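You operate a simulated robot arm through the tools that you are given. There is no shell and no other tool. Be economical: measure what you need, move in short steps, check, and stop when the job is done.

Carry out the task below with a simulated robot arm. There is one attempt and no reset: what you move stays moved.

TASK
Switch the fast cool switch on the small fridge on.

It is judged by the outcome, as a careful person would: the job done as asked, and still so three seconds after it is handed in. It fails if anything else is knocked over, pushed out of place, dropped, spilled or broken.

THE ROBOT
A 7-joint arm with a two-finger parallel gripper, fixed in place. Base frame: the origin is at the foot of the arm, x ahead of it, y to its left, z up. Lengths are in m, angles in degrees, forces in N, time in s.
Its first joint turns from -66.0 to 66.0 degrees. Payload 2.6 kg.
Tool frame: the origin (TCP) lies between the finger pads and is the grasp point; the fingertips stand 0.03 m ahead of it; z points along the fingers, y is the line along which they close. The gripper opens to 0.094 m. The fingers are 0.028 m wide and 0.01 m thick; the gripper's body (0.05 by 0.096 m) begins 0.055 m behind the TCP.
Orientation is told as [roll, pitch, yaw] about the base's x, y, z axes, in that order, counted from this pose: with the fingers straight down and closing along the base's y, the tool's x points along the base's -x, its y along +y and its z along -z.

THE INTERFACE
- The arm moves only by the tool jog_arm. Its argument "motion" is a list of rows, each a list of 3 entries, a list of its own where there are three numbers: the shift along the base's x, y, z in units of 50 mm (1.0 is 50 mm), then the turn, a rotation vector about the base's x, y, z in units of 8 degrees (1.0 is 8 degrees), then the finger opening in m, from 0 to 0.094. In form: [[[tx, ty, tz], [ax, ay, az], hand], ...]. A call has 1 to 8 rows; each row shifts and turns the commanded pose from where the row before left it. A call with a number of a shift or a turn outside -1 to 1 is refused whole. A row lasts 0.2 s, in which the tool goes at most 0.05 m and 8.6 degrees; a call with a longer step from one row to the next is refused whole, and so is a gripper value outside its range. A pose out of reach is approached as far as the arm can. The call stops where the force on the tool passes 40 N (or 10 N more than at its start, if that is more) or the arm is blocked; 0.2 s more then pass. The fingers move at their own pace (about 0.072 m/s each) and stop on an object; they squeeze with about 30 N. The grip force told is the motor's: it shows also when the fingers shut on nothing. Time passes only in rows, and 0.2 s behind the last, so rows that do not move let the fingers close. It gives the time, the measured TCP pose, the force on the tool (base axes), the opening and the grip force at its end, in the units of the frame above (readings bear some noise).
- Cameras (640 x 400 px; columns grow to the right, rows downward): "scene" is fixed at [0.0073, 0.4146, 0.5696]; the picture's right is [-0.95, -0.30, 0.00], its down [-0.16, 0.50, -0.85] and it looks along [0.26, -0.81, -0.53] (base axes); focal length 369 px, centre (320, 200). "wrist" rides on the gripper at [-0.037, 0, -0.058] in the tool frame; the picture's right is [0.00, -1.00, 0.00], its down [0.97, 0.00, -0.24] and it looks along [0.24, 0.00, 0.97] (tool axes); focal length 218 px, centre (320, 200).
- grab_frame(camera): a new picture of that camera. No time passes.
- pixel_to_xyz(camera, pixels): for up to 12 pixels [column, row] of the newest picture of that camera ("zoom" is the newest enlarged one), the place [x, y, z] in the base frame of the surface seen there, good to about 0.002 m. No time passes.
- close_up(camera, box): a new picture of the part [left, top, right, bottom] of that camera's present view, enlarged. No time passes.
- sign_off(): hands the job in; it is judged then, once.

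Work in short steps. Measure before you move; look again where a grasp or a placing could have gone wrong, and mend it. You have 60 turns and 26 pictures in all, the two below and enlarged ones among them. Open the gripper and draw the arm clear of the work before you hand the job in, unless the task says otherwise; then end with one line.

The tools are called after "Call:" as name(argument=value, ...) on one line, values as JSON. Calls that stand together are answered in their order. jog_arm: Moves the arm, as the interface text tells. Its arguments: {"type":"object","properties":{"motion":{"type":"array","items":{"type":"array"}}},"required":["motion"]} The other tools are called the same way: grab_frame (camera) takes a picture; pixel_to_xyz (camera, pixels) gives the place of the surface under pixels of a picture; close_up (camera, box) takes an enlarged picture of a part of a camera's view; sign_off () hands the job in.

At the start:

```text
t: 0.0
tool_pos: [0.2372, 0.0327, 0.274]
tool_rot: [24.0, -29.4, -26.7]
wrist_force: [-0.5, -0.1, -0.1]
width: 0.094
finger_force: 0.0
```

scene: 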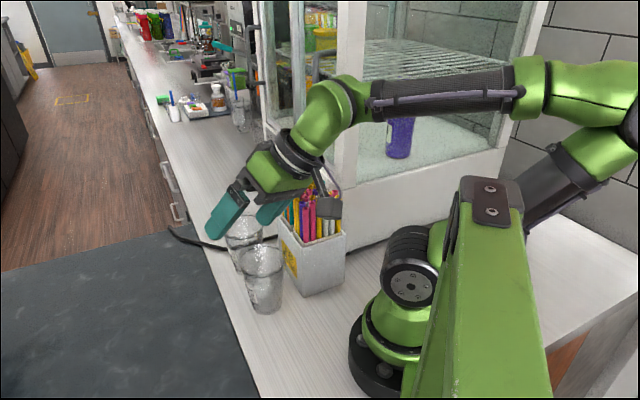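
wrist: 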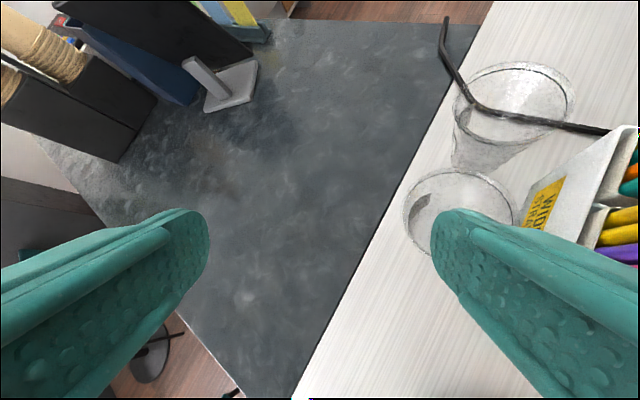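

The fridge looks like the glass-fronted box around (400,120). No switch is visible yet, so I enlarge its surroundings.

Call:
close_up(camera="scene", box=[240, 0, 560, 200])

Call:
close_up(camera="scene", box=[140, 60, 340, 260])

Call:
pixel_to_xyz(camera="scene", pixels=[[400, 200], [350, 30], [345, 160], [265, 30], [275, 130], [480, 165], [265, 285], [245, 235], [310, 260], [340, 240], [300, 60], [510, 130]])

```text
2.00 times, centred on (400, 100) of scene
```

zoom: 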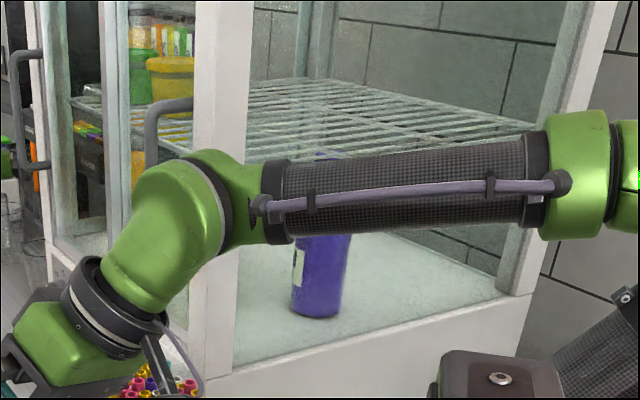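

```text
2.00 times, centred on (240, 160) of scene
```

zoom: 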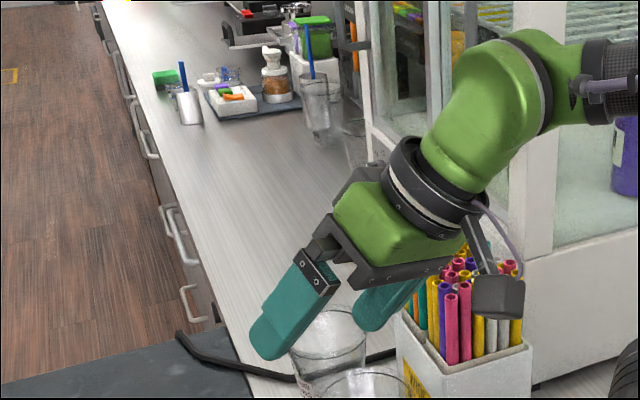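

```text
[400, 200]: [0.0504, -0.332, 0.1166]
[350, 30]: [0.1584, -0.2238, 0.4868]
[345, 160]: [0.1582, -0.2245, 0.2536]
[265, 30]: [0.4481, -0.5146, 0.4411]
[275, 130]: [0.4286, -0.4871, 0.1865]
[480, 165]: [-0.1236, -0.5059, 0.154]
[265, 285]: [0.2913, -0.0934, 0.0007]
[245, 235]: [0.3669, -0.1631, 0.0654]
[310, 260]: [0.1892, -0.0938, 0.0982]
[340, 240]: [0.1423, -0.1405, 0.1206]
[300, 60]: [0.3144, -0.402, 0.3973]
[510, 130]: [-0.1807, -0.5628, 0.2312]
```

A grey marking appears on the fridge's lower front sill near (268,135). I zoom in there.

Call:
close_up(camera="scene", box=[240, 100, 320, 150])

Call:
close_up(camera="scene", box=[310, 140, 374, 180])

```text
8.00 times, centred on (280, 125) of scene
```

zoom: 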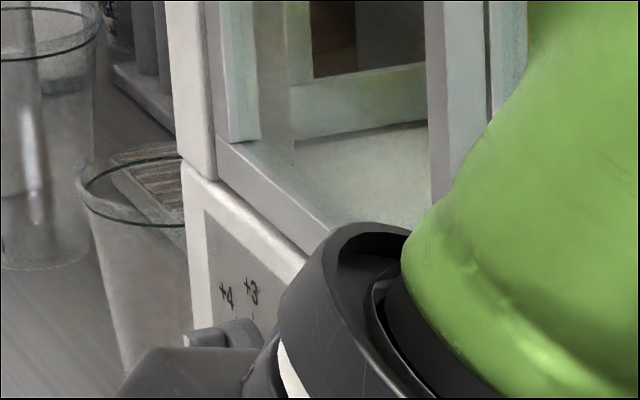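

```text
10.00 times, centred on (342, 160) of scene
```

zoom: 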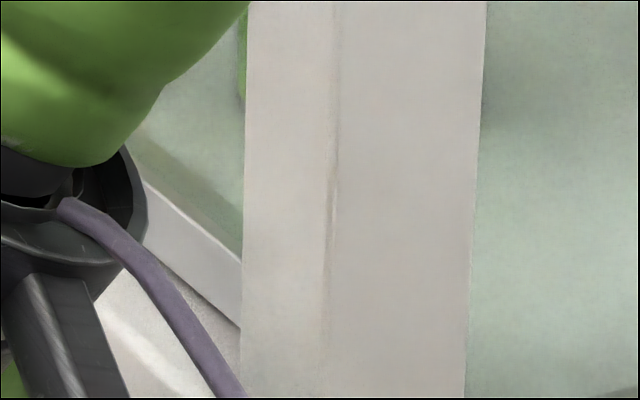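

The control panel is on the lower front of the fridge, near (0.4,-0.45,0.15), and the hand hides it. I raise the arm and level the tool so the wrist camera can see the panel.

Call:
jog_arm(motion=[[[0, 0, 0.8], [0, 0, 0.9], 0.0], [[0.2, 0, 0.8], [0, 0, 0.9], 0.0], [[0.4, 0, 0.5], [0, 0, 0.9], 0.0], [[0.4, 0, 0], [0, 0, 0.64], 0.0], [[0.4, 0, 0], [0, 0.95, 0], 0.0], [[0.4, 0, 0], [0, 0.95, 0], 0.0], [[0.2, 0, 0], [0, 0.95, 0], 0.0], [[0, 0, 0], [0, 0.82, 0], 0.0]])

```text
t: 1.8
tool_pos: [0.3364, 0.0321, 0.3798]
tool_rot: [24.1, -0.1, -0.1]
wrist_force: [-0.3, 0.6, 0.7]
width: 0.0
finger_force: 29.4
```

The tool is now at roll 24 only. I remove the roll, pitch it towards the base, and shift towards the panel's front.

Call:
jog_arm(motion=[[[0.2, -0.5, 0], [-1, 0, 0], 0.0], [[0.2, -0.5, 0], [-1, 0, 0], 0.0], [[0.2, -0.5, 0], [-1, 0, 0], 0.0], [[0.2, -0.5, 0], [0, 0, 1], 0.0], [[0.2, -0.5, 0], [0, 0, 1], 0.0], [[0.2, -0.5, 0], [0, 0, 1], 0.0], [[0.2, -0.3, 0], [0, 0, 1], 0.0], [[0.2, -0.3, 0], [0, 0, 1], 0.0]])

Call:
grab_frame(camera="wrist")

Call:
grab_frame(camera="scene")

```text
t: 3.6
tool_pos: [0.4161, -0.1478, 0.3798]
tool_rot: [0.2, -0.1, 40.1]
wrist_force: [0.2, -0.5, 0.9]
width: 0.0
finger_force: 29.7
```

```text
19 pictures are left
```

wrist: 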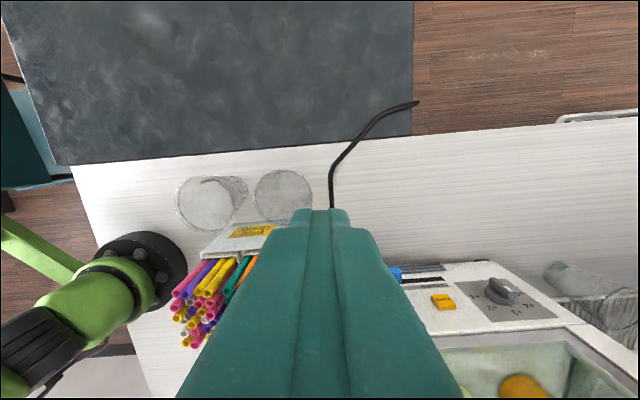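

```text
18 pictures are left
```

scene: 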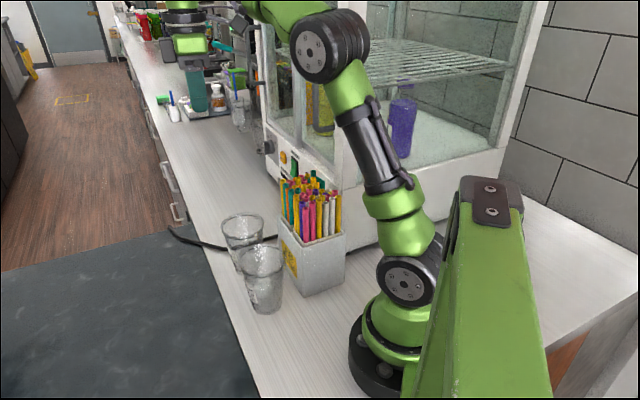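

Now the panel shows: in the scene it is near (268–295, 130–175), in the wrist picture a dial (500,290), an orange switch (443,302) and a blue item (395,275). I enlarge both.

Call:
close_up(camera="wrist", box=[360, 230, 600, 380])

Call:
close_up(camera="scene", box=[245, 120, 325, 190])

Call:
pixel_to_xyz(camera="scene", pixels=[[283, 157], [294, 167], [270, 147], [275, 165], [300, 165], [266, 135]])

Call:
pixel_to_xyz(camera="wrist", pixels=[[443, 302], [395, 275], [500, 290], [440, 270], [450, 320], [420, 290], [470, 290]])

```text
2.67 times, centred on (480, 305) of wrist
```

zoom: 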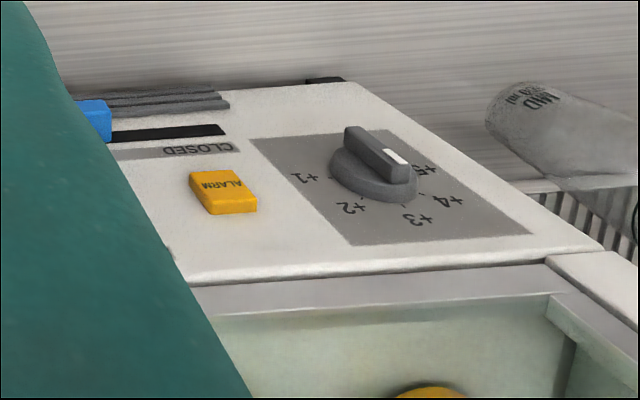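

```text
5.71 times, centred on (285, 155) of scene
```

zoom: 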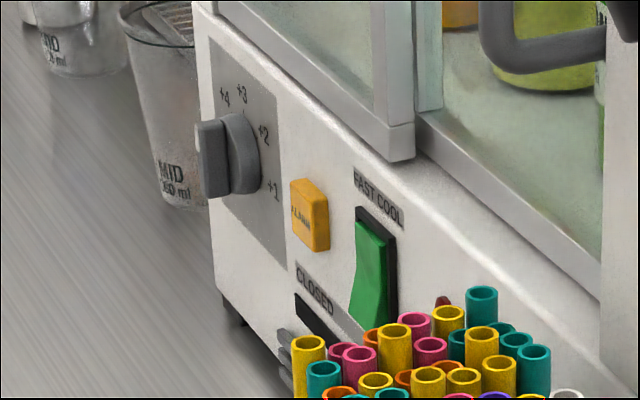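

```text
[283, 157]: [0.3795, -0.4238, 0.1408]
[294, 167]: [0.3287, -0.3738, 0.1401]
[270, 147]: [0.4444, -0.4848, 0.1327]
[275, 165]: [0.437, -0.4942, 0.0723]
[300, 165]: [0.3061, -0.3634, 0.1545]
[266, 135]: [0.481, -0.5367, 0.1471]
```

```text
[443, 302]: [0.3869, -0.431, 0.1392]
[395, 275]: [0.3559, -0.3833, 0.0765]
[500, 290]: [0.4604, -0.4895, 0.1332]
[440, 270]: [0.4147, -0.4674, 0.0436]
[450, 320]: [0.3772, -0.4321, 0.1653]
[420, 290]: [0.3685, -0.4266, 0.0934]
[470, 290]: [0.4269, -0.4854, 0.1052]
```

FAST COOL is the green rocker at about (294,167) in the scene, around (0.329,-0.374,0.140). I zoom in to read its state and marks.

Call:
close_up(camera="scene", box=[278, 145, 318, 180])

Call:
pixel_to_xyz(camera="scene", pixels=[[293, 159], [295, 162], [294, 167], [293, 172], [292, 175], [298, 163], [306, 172], [285, 168], [320, 185], [300, 180], [290, 178], [310, 185]])

```text
11.43 times, centred on (298, 162) of scene
```

zoom: 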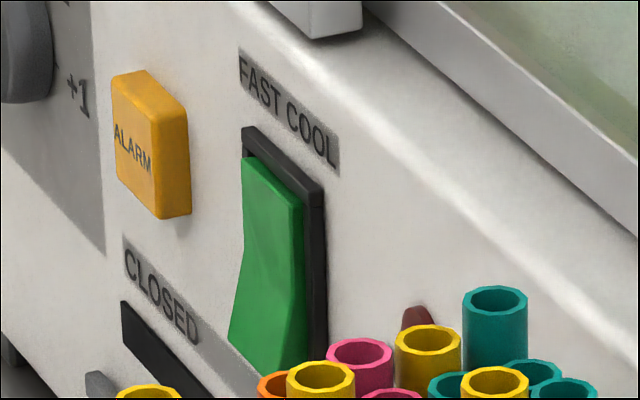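

```text
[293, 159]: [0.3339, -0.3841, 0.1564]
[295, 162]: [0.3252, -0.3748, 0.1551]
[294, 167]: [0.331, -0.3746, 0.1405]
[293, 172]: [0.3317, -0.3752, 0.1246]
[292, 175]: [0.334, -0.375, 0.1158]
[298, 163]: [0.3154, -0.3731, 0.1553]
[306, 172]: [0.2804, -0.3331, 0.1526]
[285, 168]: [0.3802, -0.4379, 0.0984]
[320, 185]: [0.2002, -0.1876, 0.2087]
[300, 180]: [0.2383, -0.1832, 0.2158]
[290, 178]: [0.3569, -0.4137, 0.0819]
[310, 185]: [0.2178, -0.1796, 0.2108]
```

The lower half seems to stick out, but the view is oblique. I open the fingers, face the panel with the wrist camera and look between them.

Call:
jog_arm(motion=[[[0, -0.4, -0.1], [0, 0, 0.8], 0.094], [[0, -0.4, -0.2], [-0.69, 0.66, 0], 0.094], [[0, -0.4, -0.2], [-0.69, 0.66, 0], 0.094], [[0.1, -0.4, -0.2], [-0.69, 0.66, 0], 0.094], [[0.1, -0.4, -0.2], [-0.69, 0.66, 0], 0.094], [[0, -0.2, -0.2], [-0.4, 0.38, 0], 0.094]])

Call:
grab_frame(camera="wrist")

```text
t: 5.0
tool_pos: [0.4246, -0.2568, 0.324]
tool_rot: [0.3, 35.1, 46.4]
wrist_force: [-0.5, 0.0, 0.4]
width: 0.094
finger_force: 0.1
```

```text
14 pictures are left
```

wrist: 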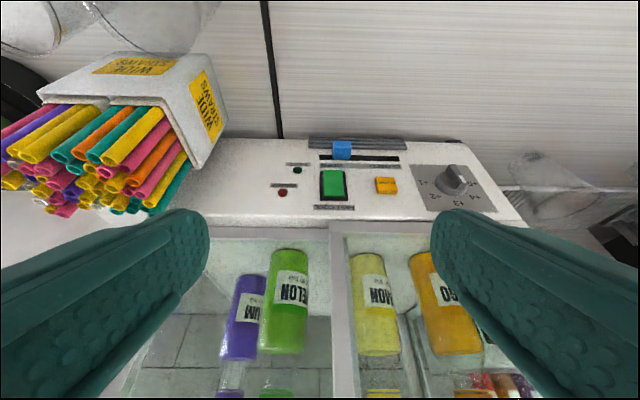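

Call:
close_up(camera="wrist", box=[264, 130, 424, 230])

Call:
pixel_to_xyz(camera="wrist", pixels=[[334, 174], [334, 180], [334, 186], [334, 192], [334, 198], [334, 202], [316, 195], [352, 195], [342, 150], [386, 185], [334, 215], [270, 200]])

```text
4.00 times, centred on (344, 180) of wrist
```

zoom: 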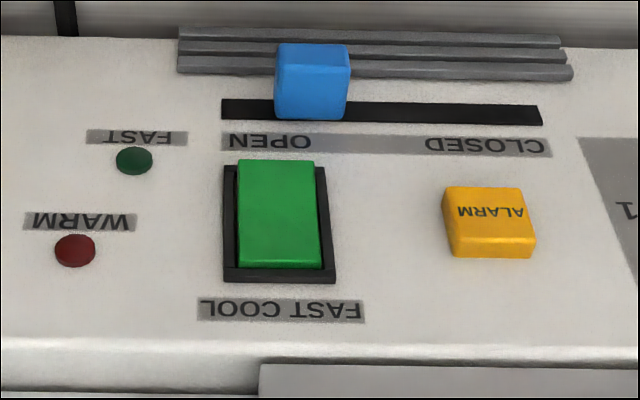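

```text
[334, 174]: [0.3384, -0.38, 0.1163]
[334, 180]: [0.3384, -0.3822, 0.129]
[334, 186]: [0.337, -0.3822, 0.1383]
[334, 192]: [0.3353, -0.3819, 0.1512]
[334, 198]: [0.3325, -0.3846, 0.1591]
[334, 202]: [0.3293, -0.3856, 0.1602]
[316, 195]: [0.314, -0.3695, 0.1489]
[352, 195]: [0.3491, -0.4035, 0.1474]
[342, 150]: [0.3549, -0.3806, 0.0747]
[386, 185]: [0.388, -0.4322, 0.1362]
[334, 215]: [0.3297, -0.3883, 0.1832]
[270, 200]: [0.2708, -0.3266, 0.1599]
```

The FAST lamp is dark; the rocker's lower end stands out about 9 mm from the panel and its upper end about 5 mm, so "on" means pressing the lower end. The blue slider is just below, so I measure it and the door handle for clearance.

Call:
pixel_to_xyz(camera="wrist", pixels=[[342, 142], [342, 146], [342, 154], [342, 157], [334, 152], [350, 152], [334, 171], [326, 180], [342, 180]])

Call:
grab_frame(camera="scene")

```text
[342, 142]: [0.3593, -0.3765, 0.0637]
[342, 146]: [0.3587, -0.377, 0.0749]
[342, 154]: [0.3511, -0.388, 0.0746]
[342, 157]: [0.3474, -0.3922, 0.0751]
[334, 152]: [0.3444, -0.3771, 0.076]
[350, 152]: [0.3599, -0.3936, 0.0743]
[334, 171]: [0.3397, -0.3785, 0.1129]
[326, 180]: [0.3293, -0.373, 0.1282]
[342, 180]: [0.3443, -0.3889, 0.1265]
```

```text
12 pictures are left
```

scene: 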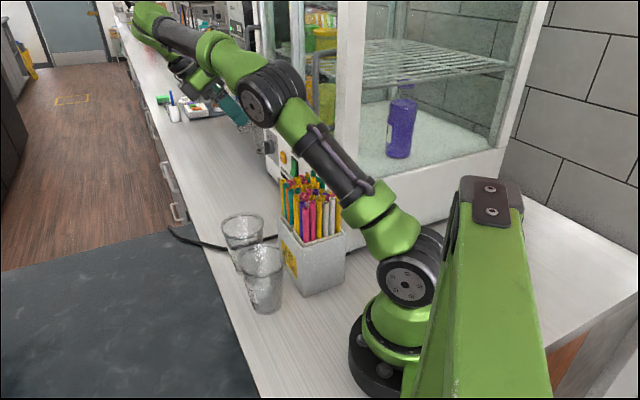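

The slider's top is at z 0.075, well clear. I check the arm link's clearance above the straws, and the door handle.

Call:
pixel_to_xyz(camera="scene", pixels=[[330, 170], [350, 200], [300, 130], [370, 210], [265, 120], [322, 70], [318, 100], [316, 90], [295, 180], [320, 195], [335, 205]])

```text
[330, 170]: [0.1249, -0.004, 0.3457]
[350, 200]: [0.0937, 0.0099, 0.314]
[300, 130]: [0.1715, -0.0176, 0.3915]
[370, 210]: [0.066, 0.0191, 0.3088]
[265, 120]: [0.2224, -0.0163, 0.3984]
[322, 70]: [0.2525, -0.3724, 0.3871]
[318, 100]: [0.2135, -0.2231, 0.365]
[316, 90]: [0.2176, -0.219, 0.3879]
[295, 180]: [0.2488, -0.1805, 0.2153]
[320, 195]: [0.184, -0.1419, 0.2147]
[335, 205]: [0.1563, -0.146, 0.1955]
```

The link and the handle are well clear. I close the fingers, pitch to 50 degrees, and descend to a point about 4 cm in front of the rocker's lower half.

Call:
jog_arm(motion=[[[0.32, -0.3, 0], [-0.68, 0.65, 0], 0.0], [[0, 0, -0.3], [-0.68, 0.65, 0], 0.0], [[0, 0, -0.9], [0, 0, 0], 0.0], [[0, 0, -0.9], [0, 0, 0], 0.0], [[0, 0, -0.9], [0, 0, 0], 0.0], [[-0.4, -0.42, -0.5], [0, 0, 0], 0.0], [[-0.4, -0.42, -0.38], [0, 0, 0], 0.0]])

Call:
grab_frame(camera="wrist")

Call:
close_up(camera="scene", box=[190, 80, 350, 180])

```text
t: 6.6
tool_pos: [0.4008, -0.3137, 0.13]
tool_rot: [0.1, 49.9, 46.5]
wrist_force: [-0.6, -0.3, 0.0]
width: 0.0
finger_force: 30.0
```

```text
11 pictures are left
```

wrist: 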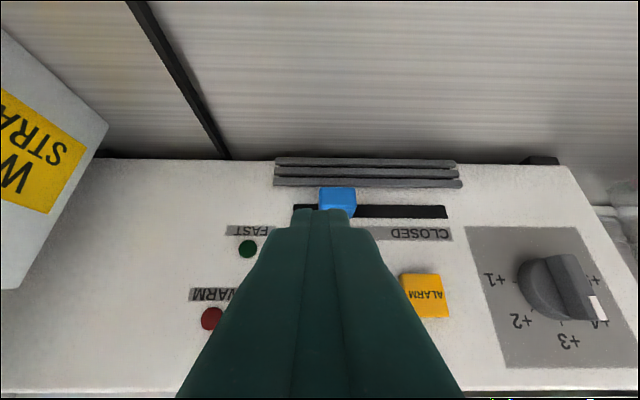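

```text
4.00 times, centred on (270, 130) of scene
```

zoom: 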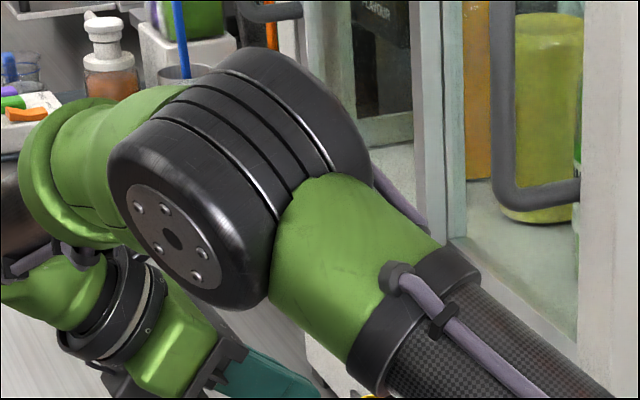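

The tool is aligned sideways with the rocker (offset 0.507 on both), with about 6 cm to contact. I advance 5 cm, then in small steps.

Call:
jog_arm(motion=[[[-0.35, -0.36, 0], [0, 0, 0], 0.0], [[-0.28, -0.29, 0], [0, 0, 0], 0.0], [[-0.07, -0.072, 0], [0, 0, 0], 0.0], [[-0.04, -0.04, 0], [0, 0, 0], 0.0]])

Call:
close_up(camera="wrist", box=[200, 100, 520, 300])

```text
t: 7.6
tool_pos: [0.3644, -0.3512, 0.1308]
tool_rot: [0.3, 50.0, 46.4]
wrist_force: [0.6, 0.0, -0.7]
width: 0.0001
finger_force: 30.6
```

```text
2.00 times, centred on (360, 200) of wrist
```

zoom: 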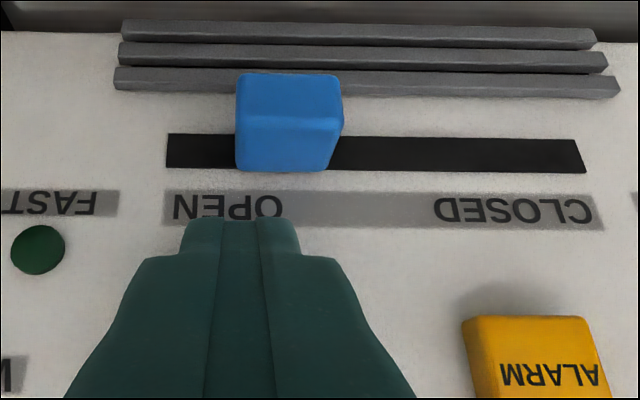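

About 7 mm remains before contact. I creep in with 2 mm steps and watch the force.

Call:
jog_arm(motion=[[[-0.03, -0.03, 0], [0, 0, 0], 0.0], [[-0.03, -0.03, 0], [0, 0, 0], 0.0], [[-0.03, -0.03, 0], [0, 0, 0], 0.0], [[-0.03, -0.03, 0], [0, 0, 0], 0.0], [[-0.03, -0.03, 0], [0, 0, 0], 0.0]])

```text
t: 8.8
tool_pos: [0.359, -0.3577, 0.1314]
tool_rot: [0.1, 49.9, 46.6]
wrist_force: [8.5, 9.0, 1.8]
width: 0.0
finger_force: 30.0
```

Contact, about 12 N straight out of the panel at the expected depth. I press on.

Call:
jog_arm(motion=[[[-0.03, -0.03, 0], [0, 0, 0], 0.0], [[-0.03, -0.03, 0], [0, 0, 0], 0.0], [[-0.03, -0.03, 0], [0, 0, 0], 0.0]])

Call:
close_up(camera="wrist", box=[200, 100, 520, 300])

```text
t: 9.6
tool_pos: [0.3584, -0.358, 0.1288]
tool_rot: [0.2, 49.5, 47.2]
wrist_force: [0.8, 1.1, -0.1]
width: 0.0
finger_force: 30.1
stopped in row 3: the force on the tool passed its limit (the readings are from after the stop); the commanded pose is now the measured one
```

```text
2.00 times, centred on (360, 200) of wrist
```

zoom: 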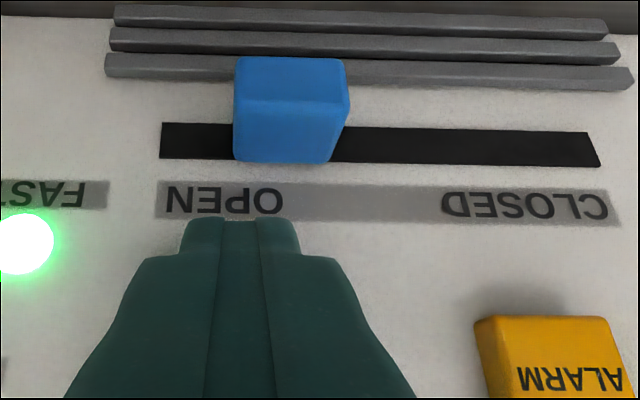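

The FAST lamp is lit. I back straight out along the panel's normal, rise, and open the fingers once clear.

Call:
jog_arm(motion=[[[0.3, 0.32, 0], [0, 0, 0], 0.0], [[0.5, 0.52, 0], [0, 0, 0], 0.0], [[0.5, 0.52, 0], [0, 0, 0], 0.0], [[0.2, 0.2, 0.8], [0, 0, 0], 0.0], [[0, 0, 0.9], [0, 0, 0], 0.0], [[0, 0, 0.9], [0, 0, 0], 0.094], [[0, 0, 0.9], [0, 0, 0], 0.094], [[0, 0, 0], [0, 0, 0], 0.094]])

Call:
grab_frame(camera="wrist")

Call:
grab_frame(camera="scene")

```text
t: 11.4
tool_pos: [0.4333, -0.2813, 0.3051]
tool_rot: [0.2, 49.5, 47.0]
wrist_force: [0.3, 0.5, -0.2]
width: 0.0942
finger_force: 0.0
```

```text
7 pictures are left
```

wrist: 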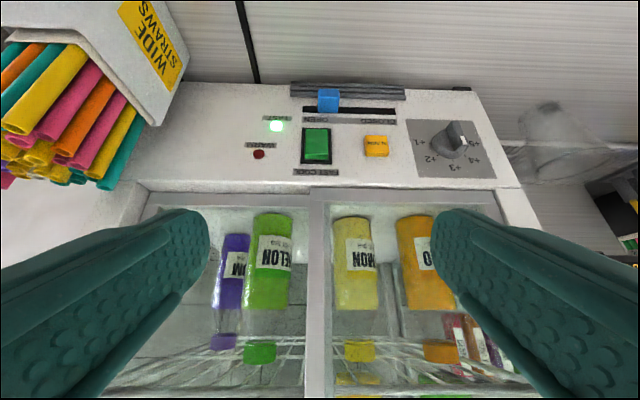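

```text
6 pictures are left
```

scene: 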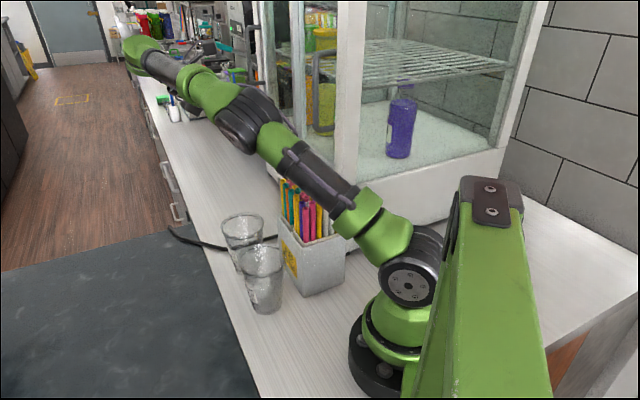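

The rocker has flipped, the FAST lamp at (277,126) stays lit with the tool away, and the slider, dial, alarm button, straws and cups look undisturbed. The arm is clear with the gripper open, so I hand in.

Call:
sign_off()

```text
The job is handed in.
```

The fridge's fast cool switch is on: the rocker has flipped and its FAST lamp stayed lit after the arm withdrew, with nothing else visibly disturbed.
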